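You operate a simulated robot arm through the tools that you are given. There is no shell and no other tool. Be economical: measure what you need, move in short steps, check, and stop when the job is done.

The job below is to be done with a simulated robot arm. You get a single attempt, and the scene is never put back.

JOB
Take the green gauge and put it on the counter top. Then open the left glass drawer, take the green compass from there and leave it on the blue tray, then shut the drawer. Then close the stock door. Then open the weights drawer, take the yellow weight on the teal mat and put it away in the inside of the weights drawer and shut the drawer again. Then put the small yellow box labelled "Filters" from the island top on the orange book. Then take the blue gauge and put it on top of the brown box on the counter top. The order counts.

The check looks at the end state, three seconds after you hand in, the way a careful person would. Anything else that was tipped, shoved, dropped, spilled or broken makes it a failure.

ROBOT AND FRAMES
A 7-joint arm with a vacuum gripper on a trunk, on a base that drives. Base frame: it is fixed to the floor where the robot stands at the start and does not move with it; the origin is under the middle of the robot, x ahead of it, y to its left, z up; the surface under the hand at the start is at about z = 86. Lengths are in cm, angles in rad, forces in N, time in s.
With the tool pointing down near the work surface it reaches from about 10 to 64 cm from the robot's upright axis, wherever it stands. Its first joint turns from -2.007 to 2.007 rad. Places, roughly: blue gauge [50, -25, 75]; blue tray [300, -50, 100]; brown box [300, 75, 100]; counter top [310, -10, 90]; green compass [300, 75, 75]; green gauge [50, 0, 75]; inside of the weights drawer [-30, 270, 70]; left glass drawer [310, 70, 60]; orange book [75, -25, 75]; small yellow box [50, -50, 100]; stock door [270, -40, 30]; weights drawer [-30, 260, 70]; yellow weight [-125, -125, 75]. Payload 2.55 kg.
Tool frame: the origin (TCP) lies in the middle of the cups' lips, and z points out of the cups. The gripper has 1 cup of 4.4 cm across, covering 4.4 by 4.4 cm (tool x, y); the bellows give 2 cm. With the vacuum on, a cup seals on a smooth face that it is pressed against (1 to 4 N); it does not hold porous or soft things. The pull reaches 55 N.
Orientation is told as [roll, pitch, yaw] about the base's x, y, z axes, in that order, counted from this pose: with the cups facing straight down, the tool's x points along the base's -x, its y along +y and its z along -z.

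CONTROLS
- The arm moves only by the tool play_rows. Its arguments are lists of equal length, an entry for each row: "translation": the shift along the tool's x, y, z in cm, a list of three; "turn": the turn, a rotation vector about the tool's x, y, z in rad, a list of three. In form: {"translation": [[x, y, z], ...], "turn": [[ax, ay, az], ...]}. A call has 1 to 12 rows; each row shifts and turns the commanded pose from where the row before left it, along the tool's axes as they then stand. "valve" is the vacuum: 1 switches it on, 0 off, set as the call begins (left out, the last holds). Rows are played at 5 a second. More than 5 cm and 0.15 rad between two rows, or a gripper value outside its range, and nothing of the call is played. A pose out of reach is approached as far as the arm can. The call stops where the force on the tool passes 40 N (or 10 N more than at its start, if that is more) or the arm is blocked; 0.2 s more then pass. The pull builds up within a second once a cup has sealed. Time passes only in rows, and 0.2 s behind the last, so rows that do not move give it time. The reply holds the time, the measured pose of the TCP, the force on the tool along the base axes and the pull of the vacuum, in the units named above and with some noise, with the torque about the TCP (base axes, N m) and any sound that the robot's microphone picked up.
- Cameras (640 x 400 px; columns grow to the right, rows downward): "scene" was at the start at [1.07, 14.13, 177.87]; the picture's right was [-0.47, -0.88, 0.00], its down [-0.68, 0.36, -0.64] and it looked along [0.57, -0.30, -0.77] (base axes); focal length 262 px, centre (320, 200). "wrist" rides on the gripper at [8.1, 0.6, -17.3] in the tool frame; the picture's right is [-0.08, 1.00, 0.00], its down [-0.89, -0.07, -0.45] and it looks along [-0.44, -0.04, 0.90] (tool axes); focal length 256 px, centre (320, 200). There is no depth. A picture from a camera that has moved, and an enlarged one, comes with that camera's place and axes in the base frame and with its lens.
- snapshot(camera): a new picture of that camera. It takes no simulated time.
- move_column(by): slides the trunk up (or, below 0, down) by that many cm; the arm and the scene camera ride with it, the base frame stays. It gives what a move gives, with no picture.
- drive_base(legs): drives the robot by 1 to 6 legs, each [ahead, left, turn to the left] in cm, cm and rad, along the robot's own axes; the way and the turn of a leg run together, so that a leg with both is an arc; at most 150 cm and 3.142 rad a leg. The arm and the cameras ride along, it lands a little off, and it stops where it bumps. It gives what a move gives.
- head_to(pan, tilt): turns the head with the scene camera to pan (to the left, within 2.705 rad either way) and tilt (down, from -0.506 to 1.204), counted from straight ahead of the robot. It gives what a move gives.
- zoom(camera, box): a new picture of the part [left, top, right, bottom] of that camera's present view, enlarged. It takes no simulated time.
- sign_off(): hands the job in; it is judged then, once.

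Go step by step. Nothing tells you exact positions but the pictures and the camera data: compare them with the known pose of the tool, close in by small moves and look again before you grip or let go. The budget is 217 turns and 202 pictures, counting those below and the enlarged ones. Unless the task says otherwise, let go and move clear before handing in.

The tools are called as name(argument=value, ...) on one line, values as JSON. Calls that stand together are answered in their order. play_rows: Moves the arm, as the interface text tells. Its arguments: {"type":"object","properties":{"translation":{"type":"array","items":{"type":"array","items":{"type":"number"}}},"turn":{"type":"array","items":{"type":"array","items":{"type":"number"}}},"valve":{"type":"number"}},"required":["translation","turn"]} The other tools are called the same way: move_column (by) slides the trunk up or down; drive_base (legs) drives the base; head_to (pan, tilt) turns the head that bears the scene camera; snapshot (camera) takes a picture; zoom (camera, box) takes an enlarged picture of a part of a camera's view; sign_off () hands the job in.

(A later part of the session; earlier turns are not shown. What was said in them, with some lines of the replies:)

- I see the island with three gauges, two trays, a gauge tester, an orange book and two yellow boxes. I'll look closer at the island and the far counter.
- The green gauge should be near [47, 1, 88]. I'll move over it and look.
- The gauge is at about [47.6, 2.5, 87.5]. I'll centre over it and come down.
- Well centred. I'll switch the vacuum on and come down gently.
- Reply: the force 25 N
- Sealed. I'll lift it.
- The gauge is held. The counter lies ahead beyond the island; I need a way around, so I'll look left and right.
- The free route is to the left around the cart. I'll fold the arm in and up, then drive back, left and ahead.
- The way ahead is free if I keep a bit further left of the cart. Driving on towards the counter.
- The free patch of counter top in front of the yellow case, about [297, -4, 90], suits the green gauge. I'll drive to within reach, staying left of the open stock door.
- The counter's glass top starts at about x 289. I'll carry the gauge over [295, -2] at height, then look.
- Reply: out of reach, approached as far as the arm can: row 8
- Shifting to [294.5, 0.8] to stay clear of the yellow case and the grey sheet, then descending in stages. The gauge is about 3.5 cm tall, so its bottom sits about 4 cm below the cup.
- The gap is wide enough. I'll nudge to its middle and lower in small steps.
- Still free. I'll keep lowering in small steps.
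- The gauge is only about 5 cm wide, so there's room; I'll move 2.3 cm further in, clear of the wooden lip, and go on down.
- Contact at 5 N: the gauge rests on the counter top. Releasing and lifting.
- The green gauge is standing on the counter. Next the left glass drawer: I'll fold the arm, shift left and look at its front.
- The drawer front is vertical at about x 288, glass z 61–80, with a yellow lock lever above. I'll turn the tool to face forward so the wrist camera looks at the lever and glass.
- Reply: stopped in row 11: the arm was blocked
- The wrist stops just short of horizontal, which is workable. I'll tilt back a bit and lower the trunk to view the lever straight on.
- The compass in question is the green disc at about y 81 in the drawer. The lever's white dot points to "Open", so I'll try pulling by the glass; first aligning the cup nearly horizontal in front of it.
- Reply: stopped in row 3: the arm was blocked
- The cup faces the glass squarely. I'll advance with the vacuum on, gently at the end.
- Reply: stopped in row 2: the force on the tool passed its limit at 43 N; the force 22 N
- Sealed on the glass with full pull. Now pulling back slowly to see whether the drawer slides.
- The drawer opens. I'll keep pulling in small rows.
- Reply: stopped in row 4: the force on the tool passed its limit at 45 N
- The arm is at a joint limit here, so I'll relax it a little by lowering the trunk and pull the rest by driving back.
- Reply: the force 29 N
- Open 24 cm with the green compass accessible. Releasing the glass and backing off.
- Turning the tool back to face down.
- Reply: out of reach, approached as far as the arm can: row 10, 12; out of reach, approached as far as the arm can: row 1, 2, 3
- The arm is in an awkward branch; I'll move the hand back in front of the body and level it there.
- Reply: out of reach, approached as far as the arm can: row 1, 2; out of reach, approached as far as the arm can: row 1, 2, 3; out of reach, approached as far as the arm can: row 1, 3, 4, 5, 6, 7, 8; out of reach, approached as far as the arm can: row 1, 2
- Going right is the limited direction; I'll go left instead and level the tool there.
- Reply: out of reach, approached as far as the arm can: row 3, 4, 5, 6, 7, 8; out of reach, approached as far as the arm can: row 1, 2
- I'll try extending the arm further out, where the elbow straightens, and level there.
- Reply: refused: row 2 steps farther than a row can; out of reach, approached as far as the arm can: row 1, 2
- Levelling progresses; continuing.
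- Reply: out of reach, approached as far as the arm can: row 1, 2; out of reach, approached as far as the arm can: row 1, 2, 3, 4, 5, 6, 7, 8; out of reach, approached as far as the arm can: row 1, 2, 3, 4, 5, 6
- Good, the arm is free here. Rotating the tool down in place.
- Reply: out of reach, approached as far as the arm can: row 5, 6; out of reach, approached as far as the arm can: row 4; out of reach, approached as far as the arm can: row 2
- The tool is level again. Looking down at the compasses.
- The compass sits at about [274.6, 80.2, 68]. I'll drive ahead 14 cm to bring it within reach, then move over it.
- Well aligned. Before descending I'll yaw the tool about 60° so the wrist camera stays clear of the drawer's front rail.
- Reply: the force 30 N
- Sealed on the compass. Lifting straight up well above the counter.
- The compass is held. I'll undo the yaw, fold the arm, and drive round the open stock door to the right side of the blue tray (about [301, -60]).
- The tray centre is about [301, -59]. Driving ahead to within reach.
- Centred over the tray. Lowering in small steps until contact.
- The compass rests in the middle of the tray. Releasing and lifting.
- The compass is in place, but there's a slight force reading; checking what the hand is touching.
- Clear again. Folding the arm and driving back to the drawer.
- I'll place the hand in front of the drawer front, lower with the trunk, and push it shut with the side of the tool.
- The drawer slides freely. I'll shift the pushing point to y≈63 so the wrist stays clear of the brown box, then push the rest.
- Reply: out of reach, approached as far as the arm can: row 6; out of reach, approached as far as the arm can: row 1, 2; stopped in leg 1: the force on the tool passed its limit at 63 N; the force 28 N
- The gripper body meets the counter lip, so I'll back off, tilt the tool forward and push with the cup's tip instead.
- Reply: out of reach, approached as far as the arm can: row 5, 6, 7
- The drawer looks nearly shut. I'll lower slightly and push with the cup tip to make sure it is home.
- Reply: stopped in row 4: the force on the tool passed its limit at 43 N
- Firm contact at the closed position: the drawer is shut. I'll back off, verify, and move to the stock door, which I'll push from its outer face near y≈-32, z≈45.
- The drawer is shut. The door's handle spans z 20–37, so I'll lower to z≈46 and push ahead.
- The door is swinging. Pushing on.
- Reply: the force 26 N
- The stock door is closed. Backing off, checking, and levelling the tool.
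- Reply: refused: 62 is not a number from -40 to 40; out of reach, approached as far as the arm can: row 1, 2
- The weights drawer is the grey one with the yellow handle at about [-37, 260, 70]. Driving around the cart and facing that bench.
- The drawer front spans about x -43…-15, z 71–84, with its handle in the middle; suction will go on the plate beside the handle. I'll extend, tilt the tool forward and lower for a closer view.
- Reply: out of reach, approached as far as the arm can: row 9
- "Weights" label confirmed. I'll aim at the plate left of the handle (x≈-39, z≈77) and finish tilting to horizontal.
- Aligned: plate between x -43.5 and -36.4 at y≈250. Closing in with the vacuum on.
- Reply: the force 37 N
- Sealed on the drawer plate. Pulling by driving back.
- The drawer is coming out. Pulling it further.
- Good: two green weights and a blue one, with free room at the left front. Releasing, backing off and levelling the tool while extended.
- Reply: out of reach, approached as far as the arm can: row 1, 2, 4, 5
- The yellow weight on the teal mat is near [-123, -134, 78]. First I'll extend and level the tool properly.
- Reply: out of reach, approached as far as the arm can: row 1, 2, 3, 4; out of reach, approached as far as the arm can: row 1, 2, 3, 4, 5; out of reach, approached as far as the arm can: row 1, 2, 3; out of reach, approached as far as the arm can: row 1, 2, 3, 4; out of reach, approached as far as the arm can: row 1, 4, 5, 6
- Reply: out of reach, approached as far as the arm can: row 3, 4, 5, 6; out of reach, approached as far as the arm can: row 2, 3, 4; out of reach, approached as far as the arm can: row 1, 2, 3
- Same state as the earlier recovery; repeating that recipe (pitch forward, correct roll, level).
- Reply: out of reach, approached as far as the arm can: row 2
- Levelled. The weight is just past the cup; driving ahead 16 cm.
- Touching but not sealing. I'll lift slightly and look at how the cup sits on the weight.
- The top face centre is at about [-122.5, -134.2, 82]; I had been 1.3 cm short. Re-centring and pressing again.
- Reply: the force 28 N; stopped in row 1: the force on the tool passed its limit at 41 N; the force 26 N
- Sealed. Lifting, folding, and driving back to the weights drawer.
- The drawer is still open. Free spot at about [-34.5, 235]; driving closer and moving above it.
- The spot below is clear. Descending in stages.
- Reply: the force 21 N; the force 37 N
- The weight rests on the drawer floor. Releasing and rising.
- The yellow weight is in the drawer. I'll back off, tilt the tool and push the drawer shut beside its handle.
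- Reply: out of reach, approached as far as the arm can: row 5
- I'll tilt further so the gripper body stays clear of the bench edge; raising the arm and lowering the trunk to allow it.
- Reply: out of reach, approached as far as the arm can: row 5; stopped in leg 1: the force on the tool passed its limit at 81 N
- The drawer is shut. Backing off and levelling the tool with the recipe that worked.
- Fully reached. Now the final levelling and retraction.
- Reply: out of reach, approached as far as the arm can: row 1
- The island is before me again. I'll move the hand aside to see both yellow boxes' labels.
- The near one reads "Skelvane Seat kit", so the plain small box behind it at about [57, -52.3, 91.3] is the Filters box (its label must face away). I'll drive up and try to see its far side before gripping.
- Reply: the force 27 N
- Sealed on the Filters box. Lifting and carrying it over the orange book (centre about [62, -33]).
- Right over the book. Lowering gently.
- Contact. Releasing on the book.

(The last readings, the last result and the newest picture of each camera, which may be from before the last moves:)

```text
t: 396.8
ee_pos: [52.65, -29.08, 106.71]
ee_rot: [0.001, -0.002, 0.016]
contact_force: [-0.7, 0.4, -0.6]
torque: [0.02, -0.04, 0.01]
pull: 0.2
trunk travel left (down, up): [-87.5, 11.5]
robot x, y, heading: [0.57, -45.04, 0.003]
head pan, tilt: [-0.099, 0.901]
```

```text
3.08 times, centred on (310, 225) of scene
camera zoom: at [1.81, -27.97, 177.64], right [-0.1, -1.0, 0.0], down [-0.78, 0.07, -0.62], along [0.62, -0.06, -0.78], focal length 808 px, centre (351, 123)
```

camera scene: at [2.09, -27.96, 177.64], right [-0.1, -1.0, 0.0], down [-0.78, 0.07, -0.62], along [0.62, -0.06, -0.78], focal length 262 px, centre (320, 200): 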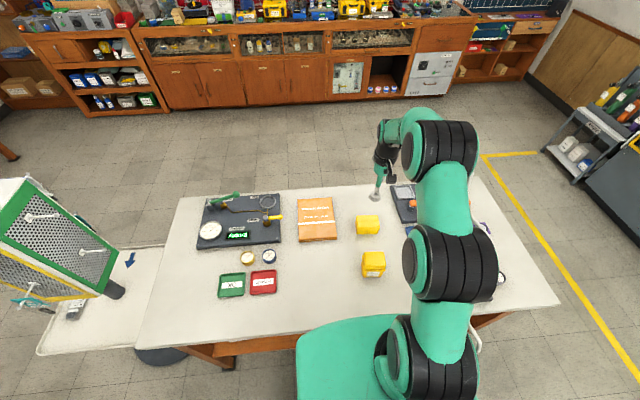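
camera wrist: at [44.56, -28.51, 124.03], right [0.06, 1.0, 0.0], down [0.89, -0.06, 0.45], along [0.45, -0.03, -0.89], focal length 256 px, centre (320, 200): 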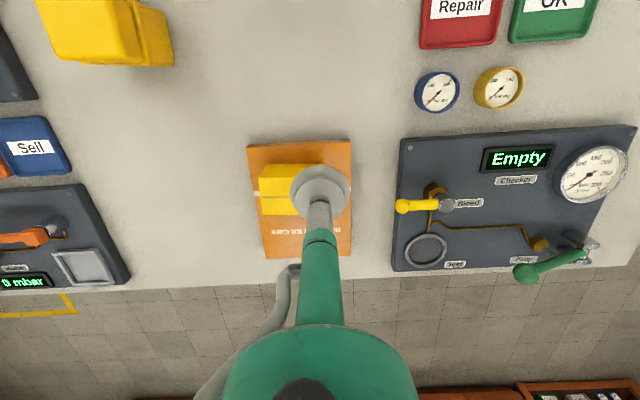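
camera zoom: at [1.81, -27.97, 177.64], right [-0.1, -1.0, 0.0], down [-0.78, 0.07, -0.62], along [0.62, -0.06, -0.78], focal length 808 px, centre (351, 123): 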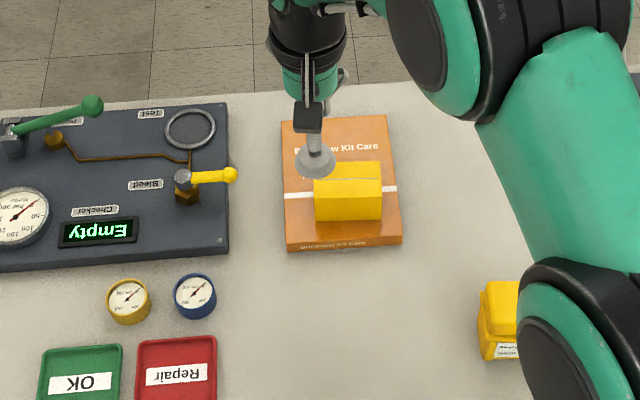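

The box sits on the book. Next the blue gauge near [48, -13.7].

play_rows(translation=[[1.5, 4, 0], [1.5, 4, 0], [1.5, 4, 2], [0, 3.4, 3], [0, 0, 3]], turn=[[0, 0, 0], [0, 0, 0], [0, 0, 0], [0, 0, 0], [0, 0, 0]])

snapshot(camera="wrist")

```text
t: 398.0
ee_pos: [48.26, -14.05, 98.77]
ee_rot: [-0.002, 0.001, 0.015]
contact_force: [-0.9, -0.9, -0.5]
torque: [0.01, 0.03, 0.0]
pull: 0.0
trunk travel left (down, up): [-87.5, 11.5]
robot x, y, heading: [0.63, -44.92, 0.005]
head pan, tilt: [-0.099, 0.901]
```

```text
47 pictures are left
camera wrist: at [40.23, -13.44, 116.07], right [0.06, 1.0, 0.0], down [0.89, -0.06, 0.45], along [0.44, -0.03, -0.9], focal length 256 px, centre (320, 200)
```

wrist: 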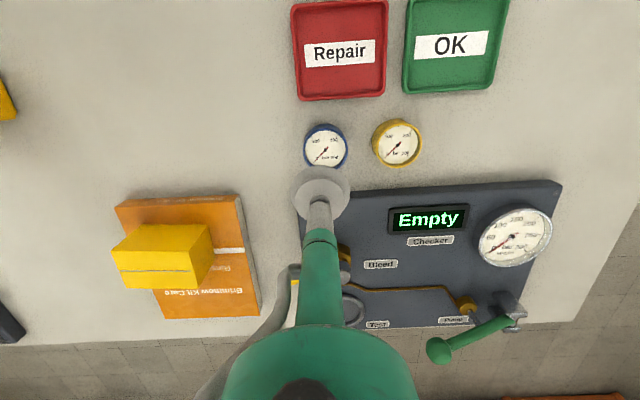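

play_rows(translation=[[0.7, 0.7, 3], [0, 0, 3], [0, 0, 1.5]], turn=[[0, 0, 0], [0, 0, 0], [0, 0, 0]])

snapshot(camera="wrist")

```text
t: 398.8
ee_pos: [47.45, -13.43, 91.12]
ee_rot: [-0.001, 0.0, 0.016]
contact_force: [0.6, -0.8, 0.0]
torque: [0.01, 0.0, 0.0]
pull: 0.0
trunk travel left (down, up): [-87.5, 11.5]
robot x, y, heading: [0.62, -44.84, 0.003]
head pan, tilt: [-0.099, 0.901]
```

```text
46 pictures are left
camera wrist: at [39.32, -12.8, 108.42], right [0.06, 1.0, 0.0], down [0.89, -0.06, 0.45], along [0.44, -0.03, -0.9], focal length 256 px, centre (320, 200)
```

wrist: 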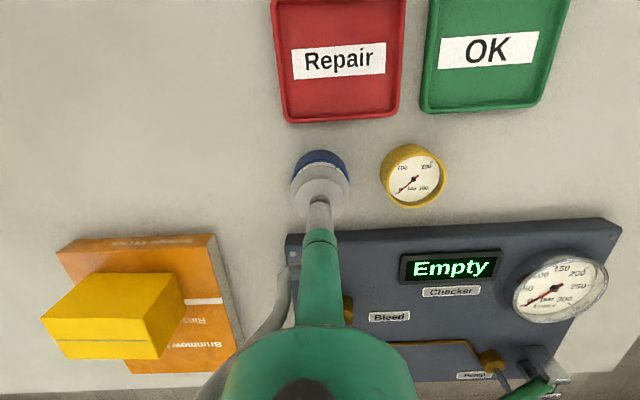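

play_rows(translation=[[0.2, 0.2, 0.7], [0, 0, 0.6], [0, 0, 0.5]], turn=[[0, 0, 0], [0, 0, 0], [0, 0, 0]], valve=1)

play_rows(translation=[[0, 0, 0.4], [0, 0, 0.3]], turn=[[0, 0, 0], [0, 0, 0]])

```text
t: 399.6
ee_pos: [47.24, -13.15, 89.58]
ee_rot: [-0.001, 0.0, 0.017]
contact_force: [0.4, 0.7, 0.4]
torque: [-0.01, 0.01, -0.04]
pull: 0.1
trunk travel left (down, up): [-87.5, 11.5]
robot x, y, heading: [0.49, -45.04, 0.004]
head pan, tilt: [-0.099, 0.901]
```

```text
t: 400.2
ee_pos: [47.16, -12.98, 88.65]
ee_rot: [-0.001, 0.002, 0.017]
contact_force: [-0.2, 0.0, 0.3]
torque: [-0.02, -0.01, 0.04]
pull: 0.1
trunk travel left (down, up): [-87.5, 11.5]
robot x, y, heading: [-0.02, -44.93, 0.004]
head pan, tilt: [-0.099, 0.901]
```

play_rows(translation=[[0, 0, 0.4], [0, 0, 0.3]], turn=[[0, 0, 0], [0, 0, 0]])

snapshot(camera="wrist")

```text
t: 400.8
ee_pos: [47.33, -13.07, 88.04]
ee_rot: [0.001, -0.002, 0.016]
contact_force: [-0.1, -1.4, 1.9]
torque: [0.02, 0.0, -0.01]
pull: 0.1
trunk travel left (down, up): [-87.5, 11.5]
robot x, y, heading: [0.16, -45.09, 0.01]
head pan, tilt: [-0.099, 0.901]
```

```text
45 pictures are left
camera wrist: at [39.23, -12.49, 105.39], right [0.06, 1.0, 0.0], down [0.89, -0.06, 0.45], along [0.44, -0.03, -0.9], focal length 256 px, centre (320, 200)
```

wrist: 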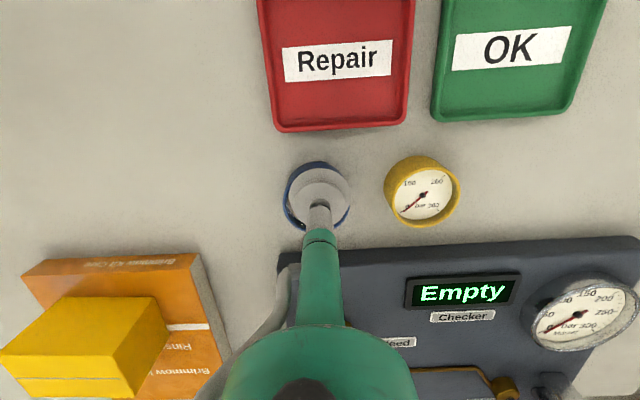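

Not quite centred: the gauge is about 0.3 cm further ahead and 0.2 cm right. Lifting slightly, correcting, and pressing again.

play_rows(translation=[[0, 0, -0.8], [-0.35, -0.25, 0], [0, 0, 0.6], [0, 0, 0.4]], turn=[[0, 0, 0], [0, 0, 0], [0, 0, 0], [0, 0, 0]])

play_rows(translation=[[0, 0, 0.3], [0, 0, 0.2]], turn=[[0, 0, 0], [0, 0, 0]])

```text
t: 401.8
ee_pos: [47.73, -13.34, 88.6]
ee_rot: [0.008, -0.008, 0.017]
contact_force: [-3.6, -3.2, 32.6]
torque: [-0.62, -0.01, -0.1]
pull: 55.0
trunk travel left (down, up): [-87.5, 11.5]
robot x, y, heading: [0.58, -44.94, 0.005]
head pan, tilt: [-0.099, 0.901]
```

```text
t: 402.4
ee_pos: [47.81, -13.32, 87.89]
ee_rot: [0.008, -0.01, 0.015]
contact_force: [-0.7, -1.1, 36.3]
torque: [-0.5, -0.13, -0.01]
pull: 55.1
trunk travel left (down, up): [-87.5, 11.5]
robot x, y, heading: [0.51, -44.85, -0.003]
head pan, tilt: [-0.099, 0.901]
```

Sealed. Lifting, folding, and driving round the cart to the counter again.

play_rows(translation=[[0, 0, -1], [0, 0, -3], [0, 0, -4.5], [0, 0, -4.5], [0, 0, -4.5], [0, 0, -3.5], [2.5, -4, 0], [2.5, -4, 0], [2.5, -4, 0], [2.5, -4, 0], [2.5, -4, 0], [2.5, -4, 0]], turn=[[0, 0, 0], [0, 0, 0], [0, 0, 0], [0, 0, 0], [0, 0, 0], [0, 0, 0], [0, 0, 0], [0, 0, 0], [0, 0, 0], [0, 0, 0], [0, 0, 0], [0, 0, 0]])

drive_base(legs=[[-12, 0, 0], [0, 100, 0], [0, 97, 0], [120, 0, 0], [75, 0, 0], [0, -75, 0]])

head_to(pan=0.1, tilt=0.75)

snapshot(camera="scene")

snapshot(camera="wrist")

```text
t: 405.0
ee_pos: [32.88, -37.73, 108.61]
ee_rot: [-0.001, -0.001, 0.016]
contact_force: [0.3, -0.1, -1.4]
torque: [-0.09, -0.23, 0.01]
pull: 54.7
trunk travel left (down, up): [-87.5, 11.5]
robot x, y, heading: [0.43, -45.27, -0.001]
head pan, tilt: [-0.099, 0.901]
```

```text
t: 428.7
ee_pos: [216.83, 91.37, 108.64]
ee_rot: [0.0, 0.0, 0.041]
contact_force: [-0.1, -0.5, -0.8]
torque: [-0.01, -0.08, 0.01]
pull: 54.9
trunk travel left (down, up): [-87.5, 11.5]
robot x, y, heading: [184.53, 83.16, 0.027]
head pan, tilt: [-0.099, 0.901]
```

```text
t: 429.4
ee_pos: [216.68, 91.34, 108.59]
ee_rot: [-0.002, 0.0, 0.04]
contact_force: [-0.1, 0.3, -1.3]
torque: [-0.05, -0.06, -0.01]
pull: 55.0
trunk travel left (down, up): [-87.5, 11.5]
robot x, y, heading: [184.49, 83.16, 0.025]
head pan, tilt: [0.099, 0.75]
```

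```text
44 pictures are left
camera scene: at [186.38, 101.75, 178.83], right [0.13, -0.99, 0.0], down [-0.68, -0.09, -0.73], along [0.73, 0.09, -0.68], focal length 262 px, centre (320, 200)
```

scene: 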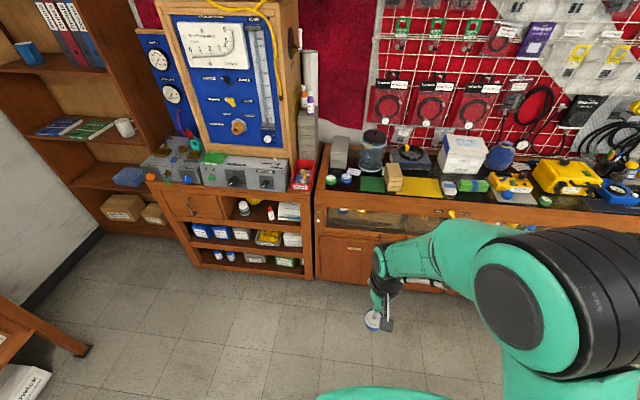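

```text
43 pictures are left
camera wrist: at [208.67, 91.72, 125.9], right [0.04, 1.0, 0.0], down [0.89, -0.03, 0.44], along [0.44, -0.02, -0.9], focal length 256 px, centre (320, 200)
```

wrist: 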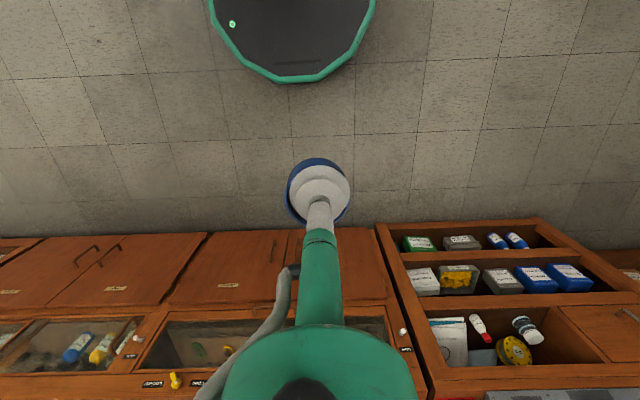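

Driving closer; the brown "Labels" box is near [299, 77].

drive_base(legs=[[58, -5, 0]])

snapshot(camera="wrist")

snapshot(camera="scene")

```text
t: 432.7
ee_pos: [275.57, 88.47, 108.52]
ee_rot: [0.0, 0.001, 0.046]
contact_force: [0.2, -0.1, -0.7]
torque: [-0.02, -0.04, -0.02]
pull: 54.8
trunk travel left (down, up): [-87.5, 11.5]
robot x, y, heading: [243.08, 80.48, 0.03]
head pan, tilt: [0.099, 0.75]
```

```text
42 pictures are left
camera wrist: at [267.48, 88.79, 125.9], right [0.03, 1.0, 0.0], down [0.9, -0.03, 0.44], along [0.44, -0.02, -0.9], focal length 256 px, centre (320, 200)
```

wrist: 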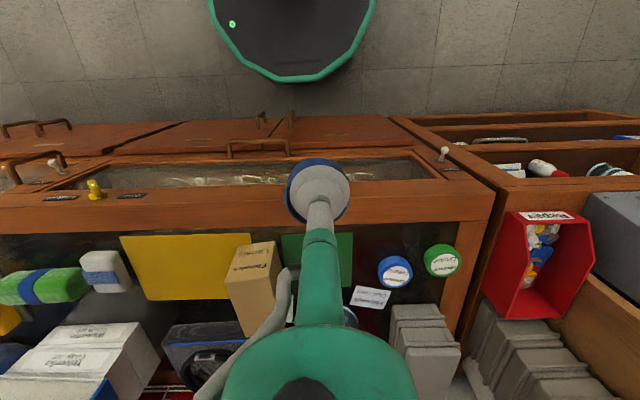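

```text
41 pictures are left
camera scene: at [245.15, 98.68, 178.83], right [0.13, -0.99, 0.0], down [-0.68, -0.09, -0.73], along [0.72, 0.1, -0.68], focal length 262 px, centre (320, 200)
```

scene: 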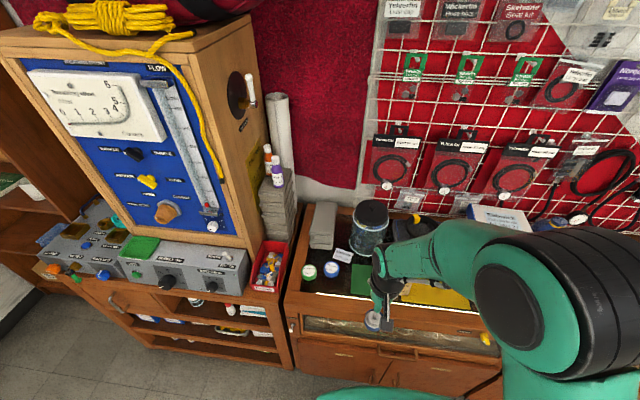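

The box top is about 8 × 11 cm, centred near [300.5, 77.6, 96]. I'll move sideways first, then over it.

play_rows(translation=[[0, -4, -2], [0, -4, -1], [0, -3.5, 0], [-4, 0, 0], [-4, 0, 0], [-4, 0, 0], [-4, 0, 0], [-4, 0, 0]], turn=[[0, 0, 0], [0, 0, 0], [0, 0, 0], [0, 0, 0], [0, 0, 0], [0, 0, 0], [0, 0, 0], [0, 0, 0]])

snapshot(camera="wrist")

snapshot(camera="scene")

```text
t: 434.5
ee_pos: [296.35, 78.11, 111.41]
ee_rot: [0.001, 0.002, 0.046]
contact_force: [0.3, -0.4, -1.2]
torque: [-0.06, -0.02, 0.01]
pull: 55.4
trunk travel left (down, up): [-87.5, 11.5]
robot x, y, heading: [243.08, 80.22, 0.038]
head pan, tilt: [0.099, 0.75]
```

```text
40 pictures are left
camera wrist: at [288.25, 78.38, 128.67], right [0.03, 1.0, 0.0], down [0.9, -0.03, 0.44], along [0.44, -0.02, -0.9], focal length 256 px, centre (320, 200)
```

wrist: 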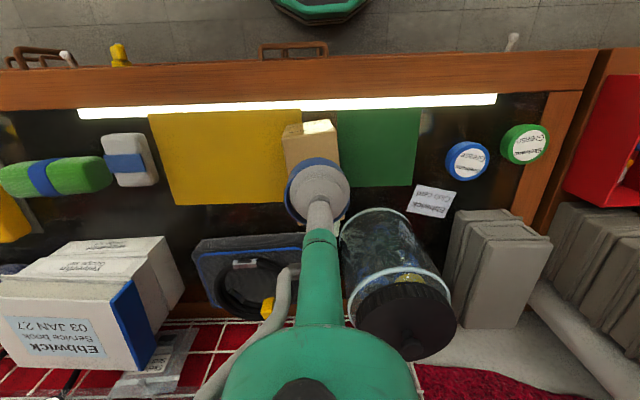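

```text
39 pictures are left
camera scene: at [245.35, 98.67, 178.83], right [0.13, -0.99, 0.0], down [-0.68, -0.09, -0.73], along [0.72, 0.1, -0.68], focal length 262 px, centre (320, 200)
```

scene: 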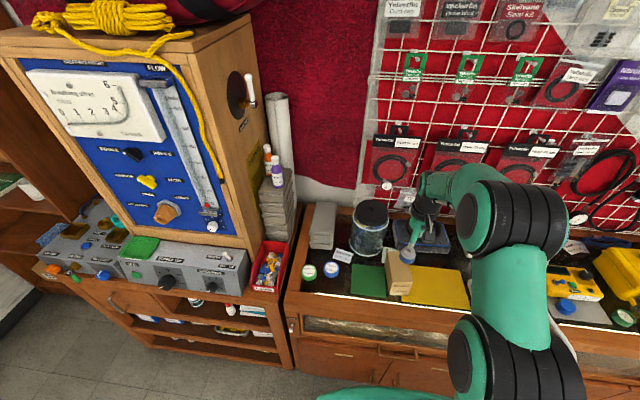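

zoom(camera="scene", box=[350, 220, 450, 310])

zoom(camera="wrist", box=[260, 100, 380, 220])

```text
4.44 times, centred on (400, 265) of scene
camera zoom: at [245.35, 98.67, 178.83], right [0.13, -0.99, 0.0], down [-0.68, -0.09, -0.73], along [0.72, 0.1, -0.68], focal length 1166 px, centre (-36, -89)
```

zoom: 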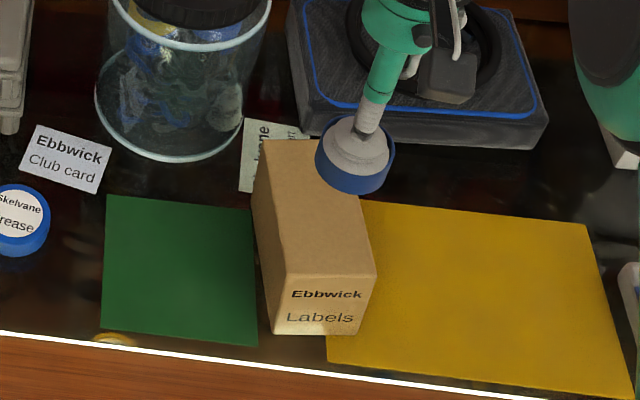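

```text
3.33 times, centred on (320, 160) of wrist
camera zoom: at [288.25, 78.38, 128.67], right [0.03, 1.0, 0.0], down [0.9, -0.03, 0.44], along [0.44, -0.02, -0.9], focal length 853 px, centre (320, 333)
```

zoom: 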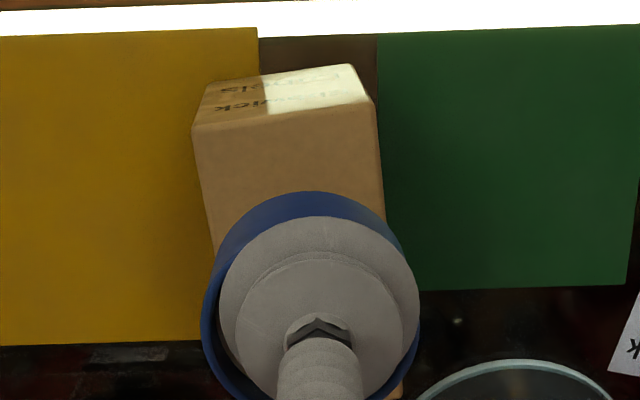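

Box top spans x 295–307, centre line y≈77.1. Shifting to [300.3, 77.2] and lowering.

play_rows(translation=[[-4, -1.1, 0], [0, 0, 4], [0, 0, 3]], turn=[[0, 0, 0], [0, 0, 0], [0, 0, 0]])

zoom(camera="wrist", box=[240, 80, 400, 240])

zoom(camera="scene", box=[350, 220, 450, 310])

```text
t: 435.3
ee_pos: [300.28, 77.01, 104.5]
ee_rot: [-0.001, 0.001, 0.046]
contact_force: [-0.2, -0.4, -1.6]
torque: [0.01, -0.05, -0.02]
pull: 55.5
trunk travel left (down, up): [-87.5, 11.5]
robot x, y, heading: [243.45, 80.21, 0.031]
head pan, tilt: [0.099, 0.75]
```

```text
2.50 times, centred on (320, 160) of wrist
camera zoom: at [292.2, 77.35, 121.71], right [0.03, 1.0, 0.0], down [0.9, -0.03, 0.45], along [0.44, -0.02, -0.9], focal length 640 px, centre (320, 300)
```

zoom: 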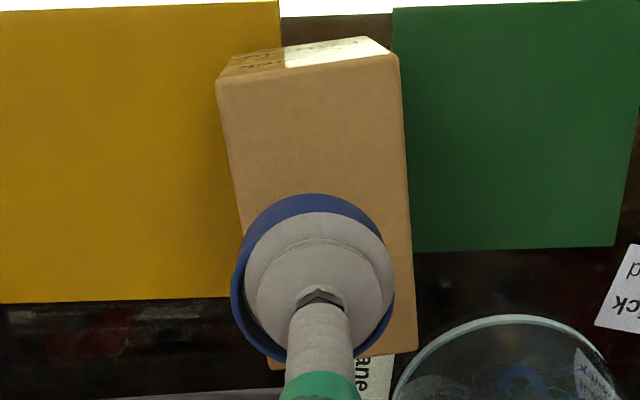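

```text
4.44 times, centred on (400, 265) of scene
camera zoom: at [245.22, 98.68, 178.84], right [0.13, -0.99, 0.0], down [-0.68, -0.09, -0.73], along [0.72, 0.1, -0.68], focal length 1166 px, centre (-36, -89)
```

zoom: 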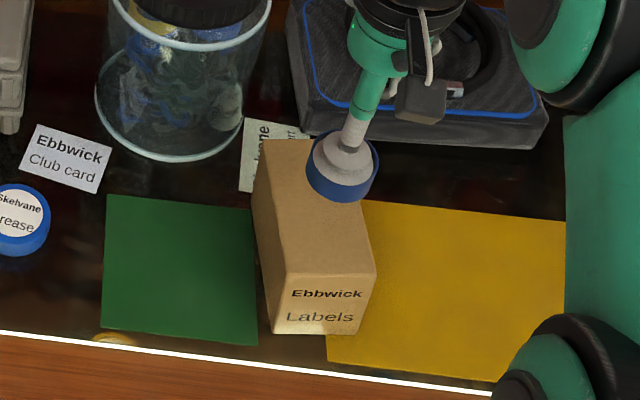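

Lined up with the box's middle. Lowering in small steps.

play_rows(translation=[[0, 0, 2], [0, 0, 1.5], [0, 0, 0.5]], turn=[[0, 0, 0], [0, 0, 0], [0, 0, 0]])

play_rows(translation=[[0, 0, 0.4], [0, 0, 0.4]], turn=[[0, 0, 0], [0, 0, 0]])

play_rows(translation=[[0, 0, 0.3], [0, 0, 0.3]], turn=[[0, 0, 0], [0, 0, 0]])

```text
t: 436.1
ee_pos: [300.15, 76.85, 100.45]
ee_rot: [0.002, 0.0, 0.045]
contact_force: [0.3, 0.3, -0.5]
torque: [-0.03, -0.07, 0.0]
pull: 55.4
trunk travel left (down, up): [-87.5, 11.5]
robot x, y, heading: [243.32, 80.19, 0.035]
head pan, tilt: [0.099, 0.75]
```

```text
t: 436.7
ee_pos: [300.0, 76.87, 99.68]
ee_rot: [0.0, -0.001, 0.045]
contact_force: [0.2, -0.2, -0.9]
torque: [-0.01, -0.09, 0.02]
pull: 55.3
trunk travel left (down, up): [-87.5, 11.5]
robot x, y, heading: [243.35, 79.93, 0.037]
head pan, tilt: [0.099, 0.75]
```

```text
t: 437.3
ee_pos: [300.04, 76.87, 99.48]
ee_rot: [-0.002, -0.003, 0.046]
contact_force: [-4.8, -0.7, 14.6]
torque: [-0.5, -0.05, -0.08]
pull: 55.2
trunk travel left (down, up): [-87.5, 11.5]
robot x, y, heading: [243.2, 80.12, 0.031]
head pan, tilt: [0.099, 0.75]
```

The gauge touches the box top (14 N). Releasing and lifting straight up.

play_rows(translation=[[0, 0, -0.2], [0, 0, 0], [0, 0, 0], [0, 0, 0], [0, 0, 0], [0, 0, -0.4], [0, 0, -1], [0, 0, -3], [0, 0, -4], [0, 0, -3]], turn=[[0, 0, 0], [0, 0, 0], [0, 0, 0], [0, 0, 0], [0, 0, 0], [0, 0, 0], [0, 0, 0], [0, 0, 0], [0, 0, 0], [0, 0, 0]], valve=0)

zoom(camera="wrist", box=[240, 80, 400, 240])

zoom(camera="scene", box=[350, 220, 450, 310])

```text
t: 439.5
ee_pos: [300.14, 77.02, 110.74]
ee_rot: [0.002, 0.0, 0.045]
contact_force: [0.3, 0.5, -0.2]
torque: [-0.03, -0.03, -0.01]
pull: 0.0
trunk travel left (down, up): [-87.5, 11.5]
robot x, y, heading: [243.77, 80.12, 0.038]
head pan, tilt: [0.099, 0.75]
```

```text
2.50 times, centred on (320, 160) of wrist
camera zoom: at [292.05, 77.31, 128.12], right [0.03, 1.0, 0.0], down [0.9, -0.03, 0.44], along [0.44, -0.02, -0.9], focal length 640 px, centre (320, 300)
```

zoom: 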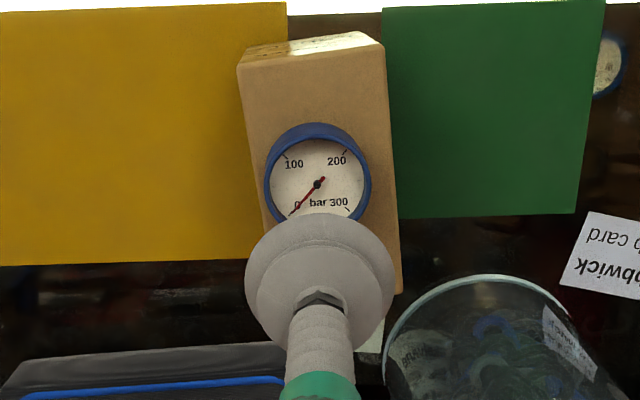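

```text
4.44 times, centred on (400, 265) of scene
camera zoom: at [245.15, 98.69, 178.83], right [0.13, -0.99, 0.0], down [-0.68, -0.09, -0.73], along [0.72, 0.1, -0.68], focal length 1166 px, centre (-36, -89)
```

zoom: 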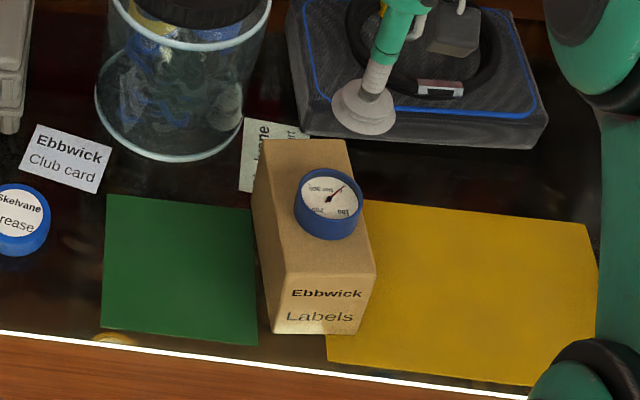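

The blue gauge stands in the middle of the brown box. I'll retract, back away and do a final check of the counter.

play_rows(translation=[[0, 0, -3], [4.5, 0, 0], [4.5, 0, 0], [4.5, 0, 0], [4.5, 0, 0], [4.5, 0, 0]], turn=[[0, 0, 0], [0, 0, 0], [0, 0, 0], [0, 0, 0], [0, 0, 0], [0, 0, 0]])

drive_base(legs=[[-90, 0, 0]])

head_to(pan=-0.4, tilt=0.45)

snapshot(camera="scene")

zoom(camera="scene", box=[60, 120, 360, 300])

head_to(pan=2.3, tilt=0.3)

snapshot(camera="scene")

```text
t: 440.9
ee_pos: [276.37, 75.94, 112.85]
ee_rot: [-0.001, -0.001, 0.047]
contact_force: [0.1, 0.4, 0.1]
torque: [0.0, -0.05, 0.0]
pull: 0.1
out of reach, approached as far as the arm can: row 1
trunk travel left (down, up): [-87.5, 11.5]
robot x, y, heading: [243.37, 80.21, 0.034]
head pan, tilt: [0.099, 0.75]
```

```text
t: 445.7
ee_pos: [186.15, 72.51, 112.62]
ee_rot: [0.002, 0.0, 0.078]
contact_force: [0.4, 0.3, 0.0]
torque: [0.0, -0.04, -0.01]
pull: 0.0
trunk travel left (down, up): [-87.5, 11.5]
robot x, y, heading: [152.72, 75.7, 0.063]
head pan, tilt: [0.099, 0.75]
```

```text
t: 446.6
ee_pos: [186.2, 72.42, 112.63]
ee_rot: [-0.001, 0.003, 0.077]
contact_force: [0.1, 0.3, 0.5]
torque: [0.01, 0.0, 0.0]
pull: 0.1
trunk travel left (down, up): [-87.5, 11.5]
robot x, y, heading: [152.6, 75.73, 0.065]
head pan, tilt: [-0.4, 0.45]
```

```text
32 pictures are left
camera scene: at [154.6, 89.85, 181.47], right [-0.33, -0.94, 0.0], down [-0.41, 0.14, -0.9], along [0.85, -0.29, -0.44], focal length 262 px, centre (320, 200)
```

scene: 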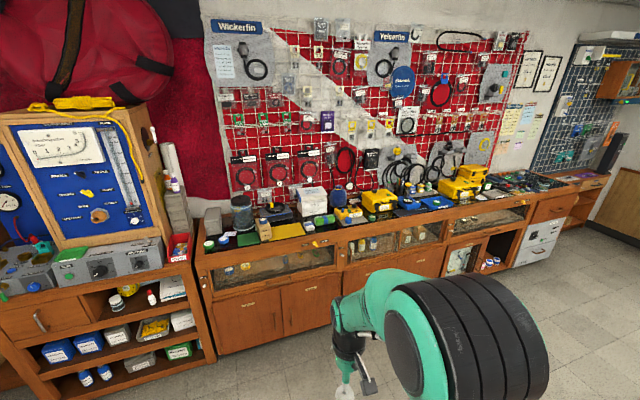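

```text
2.13 times, centred on (210, 210) of scene
camera zoom: at [154.6, 89.85, 181.47], right [-0.33, -0.94, 0.0], down [-0.41, 0.14, -0.9], along [0.85, -0.29, -0.44], focal length 560 px, centre (555, 179)
```

zoom: 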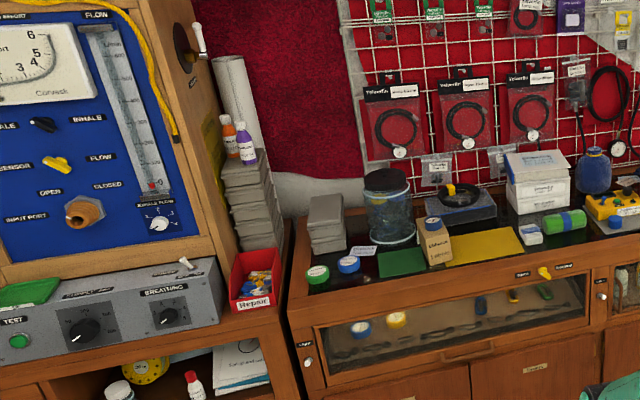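

```text
t: 449.0
ee_pos: [186.24, 72.37, 112.72]
ee_rot: [-0.001, 0.002, 0.077]
contact_force: [-0.2, 0.5, 0.9]
torque: [0.0, 0.0, 0.01]
pull: 0.1
trunk travel left (down, up): [-87.5, 11.5]
robot x, y, heading: [152.7, 75.36, 0.061]
head pan, tilt: [2.3, 0.3]
```

```text
30 pictures are left
camera scene: at [139.25, 99.4, 182.87], right [0.7, 0.71, 0.0], down [0.21, -0.21, -0.96], along [-0.68, 0.67, -0.3], focal length 262 px, centre (320, 200)
```

scene: 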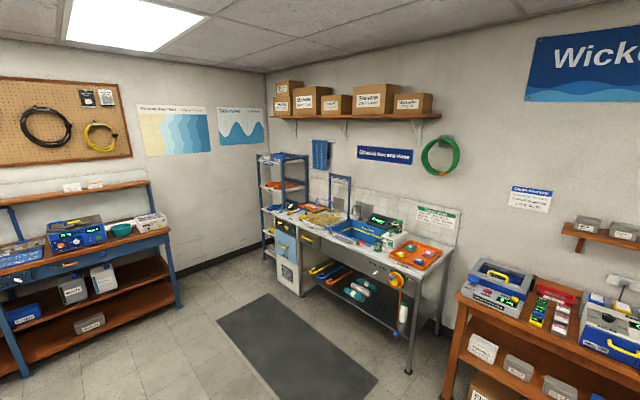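

All shut. From here I can also see the far side of the island; checking the Filters label and the box on the book.

head_to(pan=-2.35, tilt=0.6)

snapshot(camera="scene")

zoom(camera="scene", box=[250, 140, 400, 240])

```text
t: 452.7
ee_pos: [186.16, 72.42, 112.74]
ee_rot: [-0.001, 0.001, 0.076]
contact_force: [-0.5, -1.0, -0.7]
torque: [0.0, 0.03, 0.01]
pull: 0.2
trunk travel left (down, up): [-87.5, 11.5]
robot x, y, heading: [152.86, 75.36, 0.063]
head pan, tilt: [-2.349, 0.6]
```

```text
29 pictures are left
camera scene: at [140.13, 86.17, 180.12], right [-0.76, 0.65, 0.0], down [0.37, 0.43, -0.83], along [-0.54, -0.62, -0.56], focal length 262 px, centre (320, 200)
```

scene: 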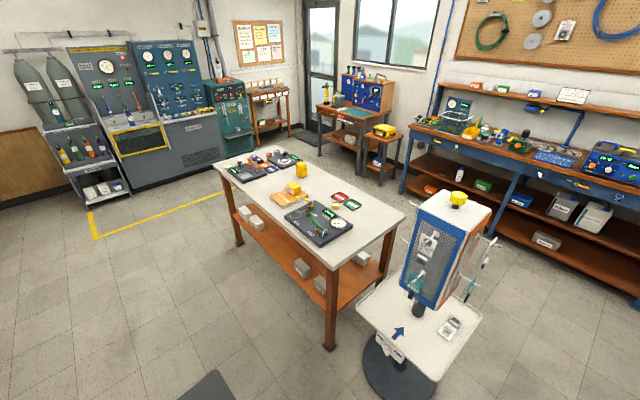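

```text
4.00 times, centred on (325, 190) of scene
camera zoom: at [140.13, 86.17, 180.12], right [-0.76, 0.65, 0.0], down [0.37, 0.43, -0.83], along [-0.54, -0.62, -0.56], focal length 1050 px, centre (300, 240)
```

zoom: 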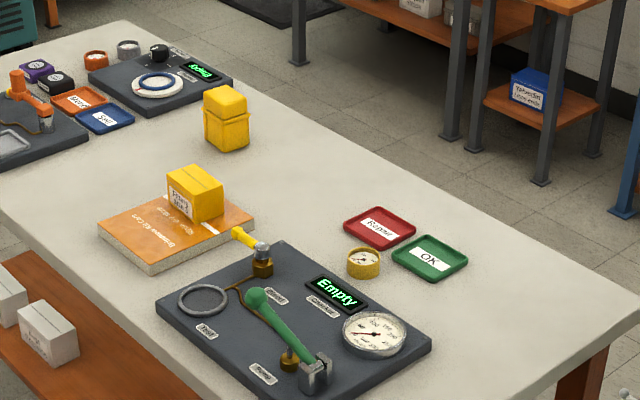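

zoom(camera="scene", box=[285, 175, 310, 200])

```text
16.00 times, centred on (298, 188) of scene
camera zoom: at [140.13, 86.17, 180.12], right [-0.76, 0.65, 0.0], down [0.37, 0.43, -0.83], along [-0.54, -0.62, -0.56], focal length 4199 px, centre (680, 400)
```

zoom: 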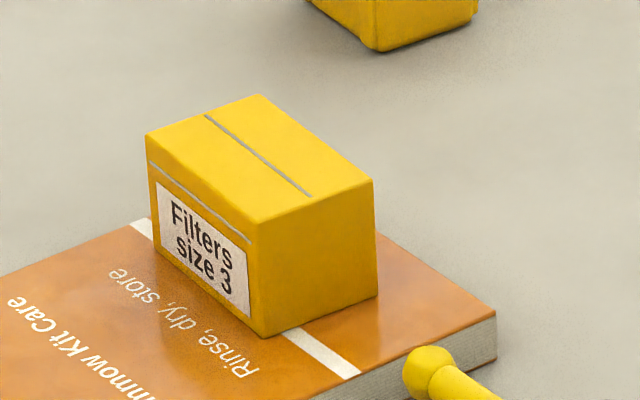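

The label reads "Filters" and the box sits squarely on the book, so everything is in place and I'm handing in.

sign_off()

```text
The job is handed in.
```

All six tasks are done, in the order you gave, and the job is handed in:

- **Green gauge:** it stands on the counter top.
- **Green compass:** it lies in the blue tray, and the left glass drawer is shut.
- **Stock door:** it is closed.
- **Yellow weight:** it is inside the weights drawer, and the drawer is shut.
- **Filters box:** it sits on the orange book, and the label reads "Filters size 3".
- **Blue gauge:** it stands on top of the brown box.

While shutting the left glass drawer, the gripper body briefly pressed against the edge of the counter top. There was also a light, brief contact after I set the compass down. I saw nothing moved or damaged in the pictures afterwards.
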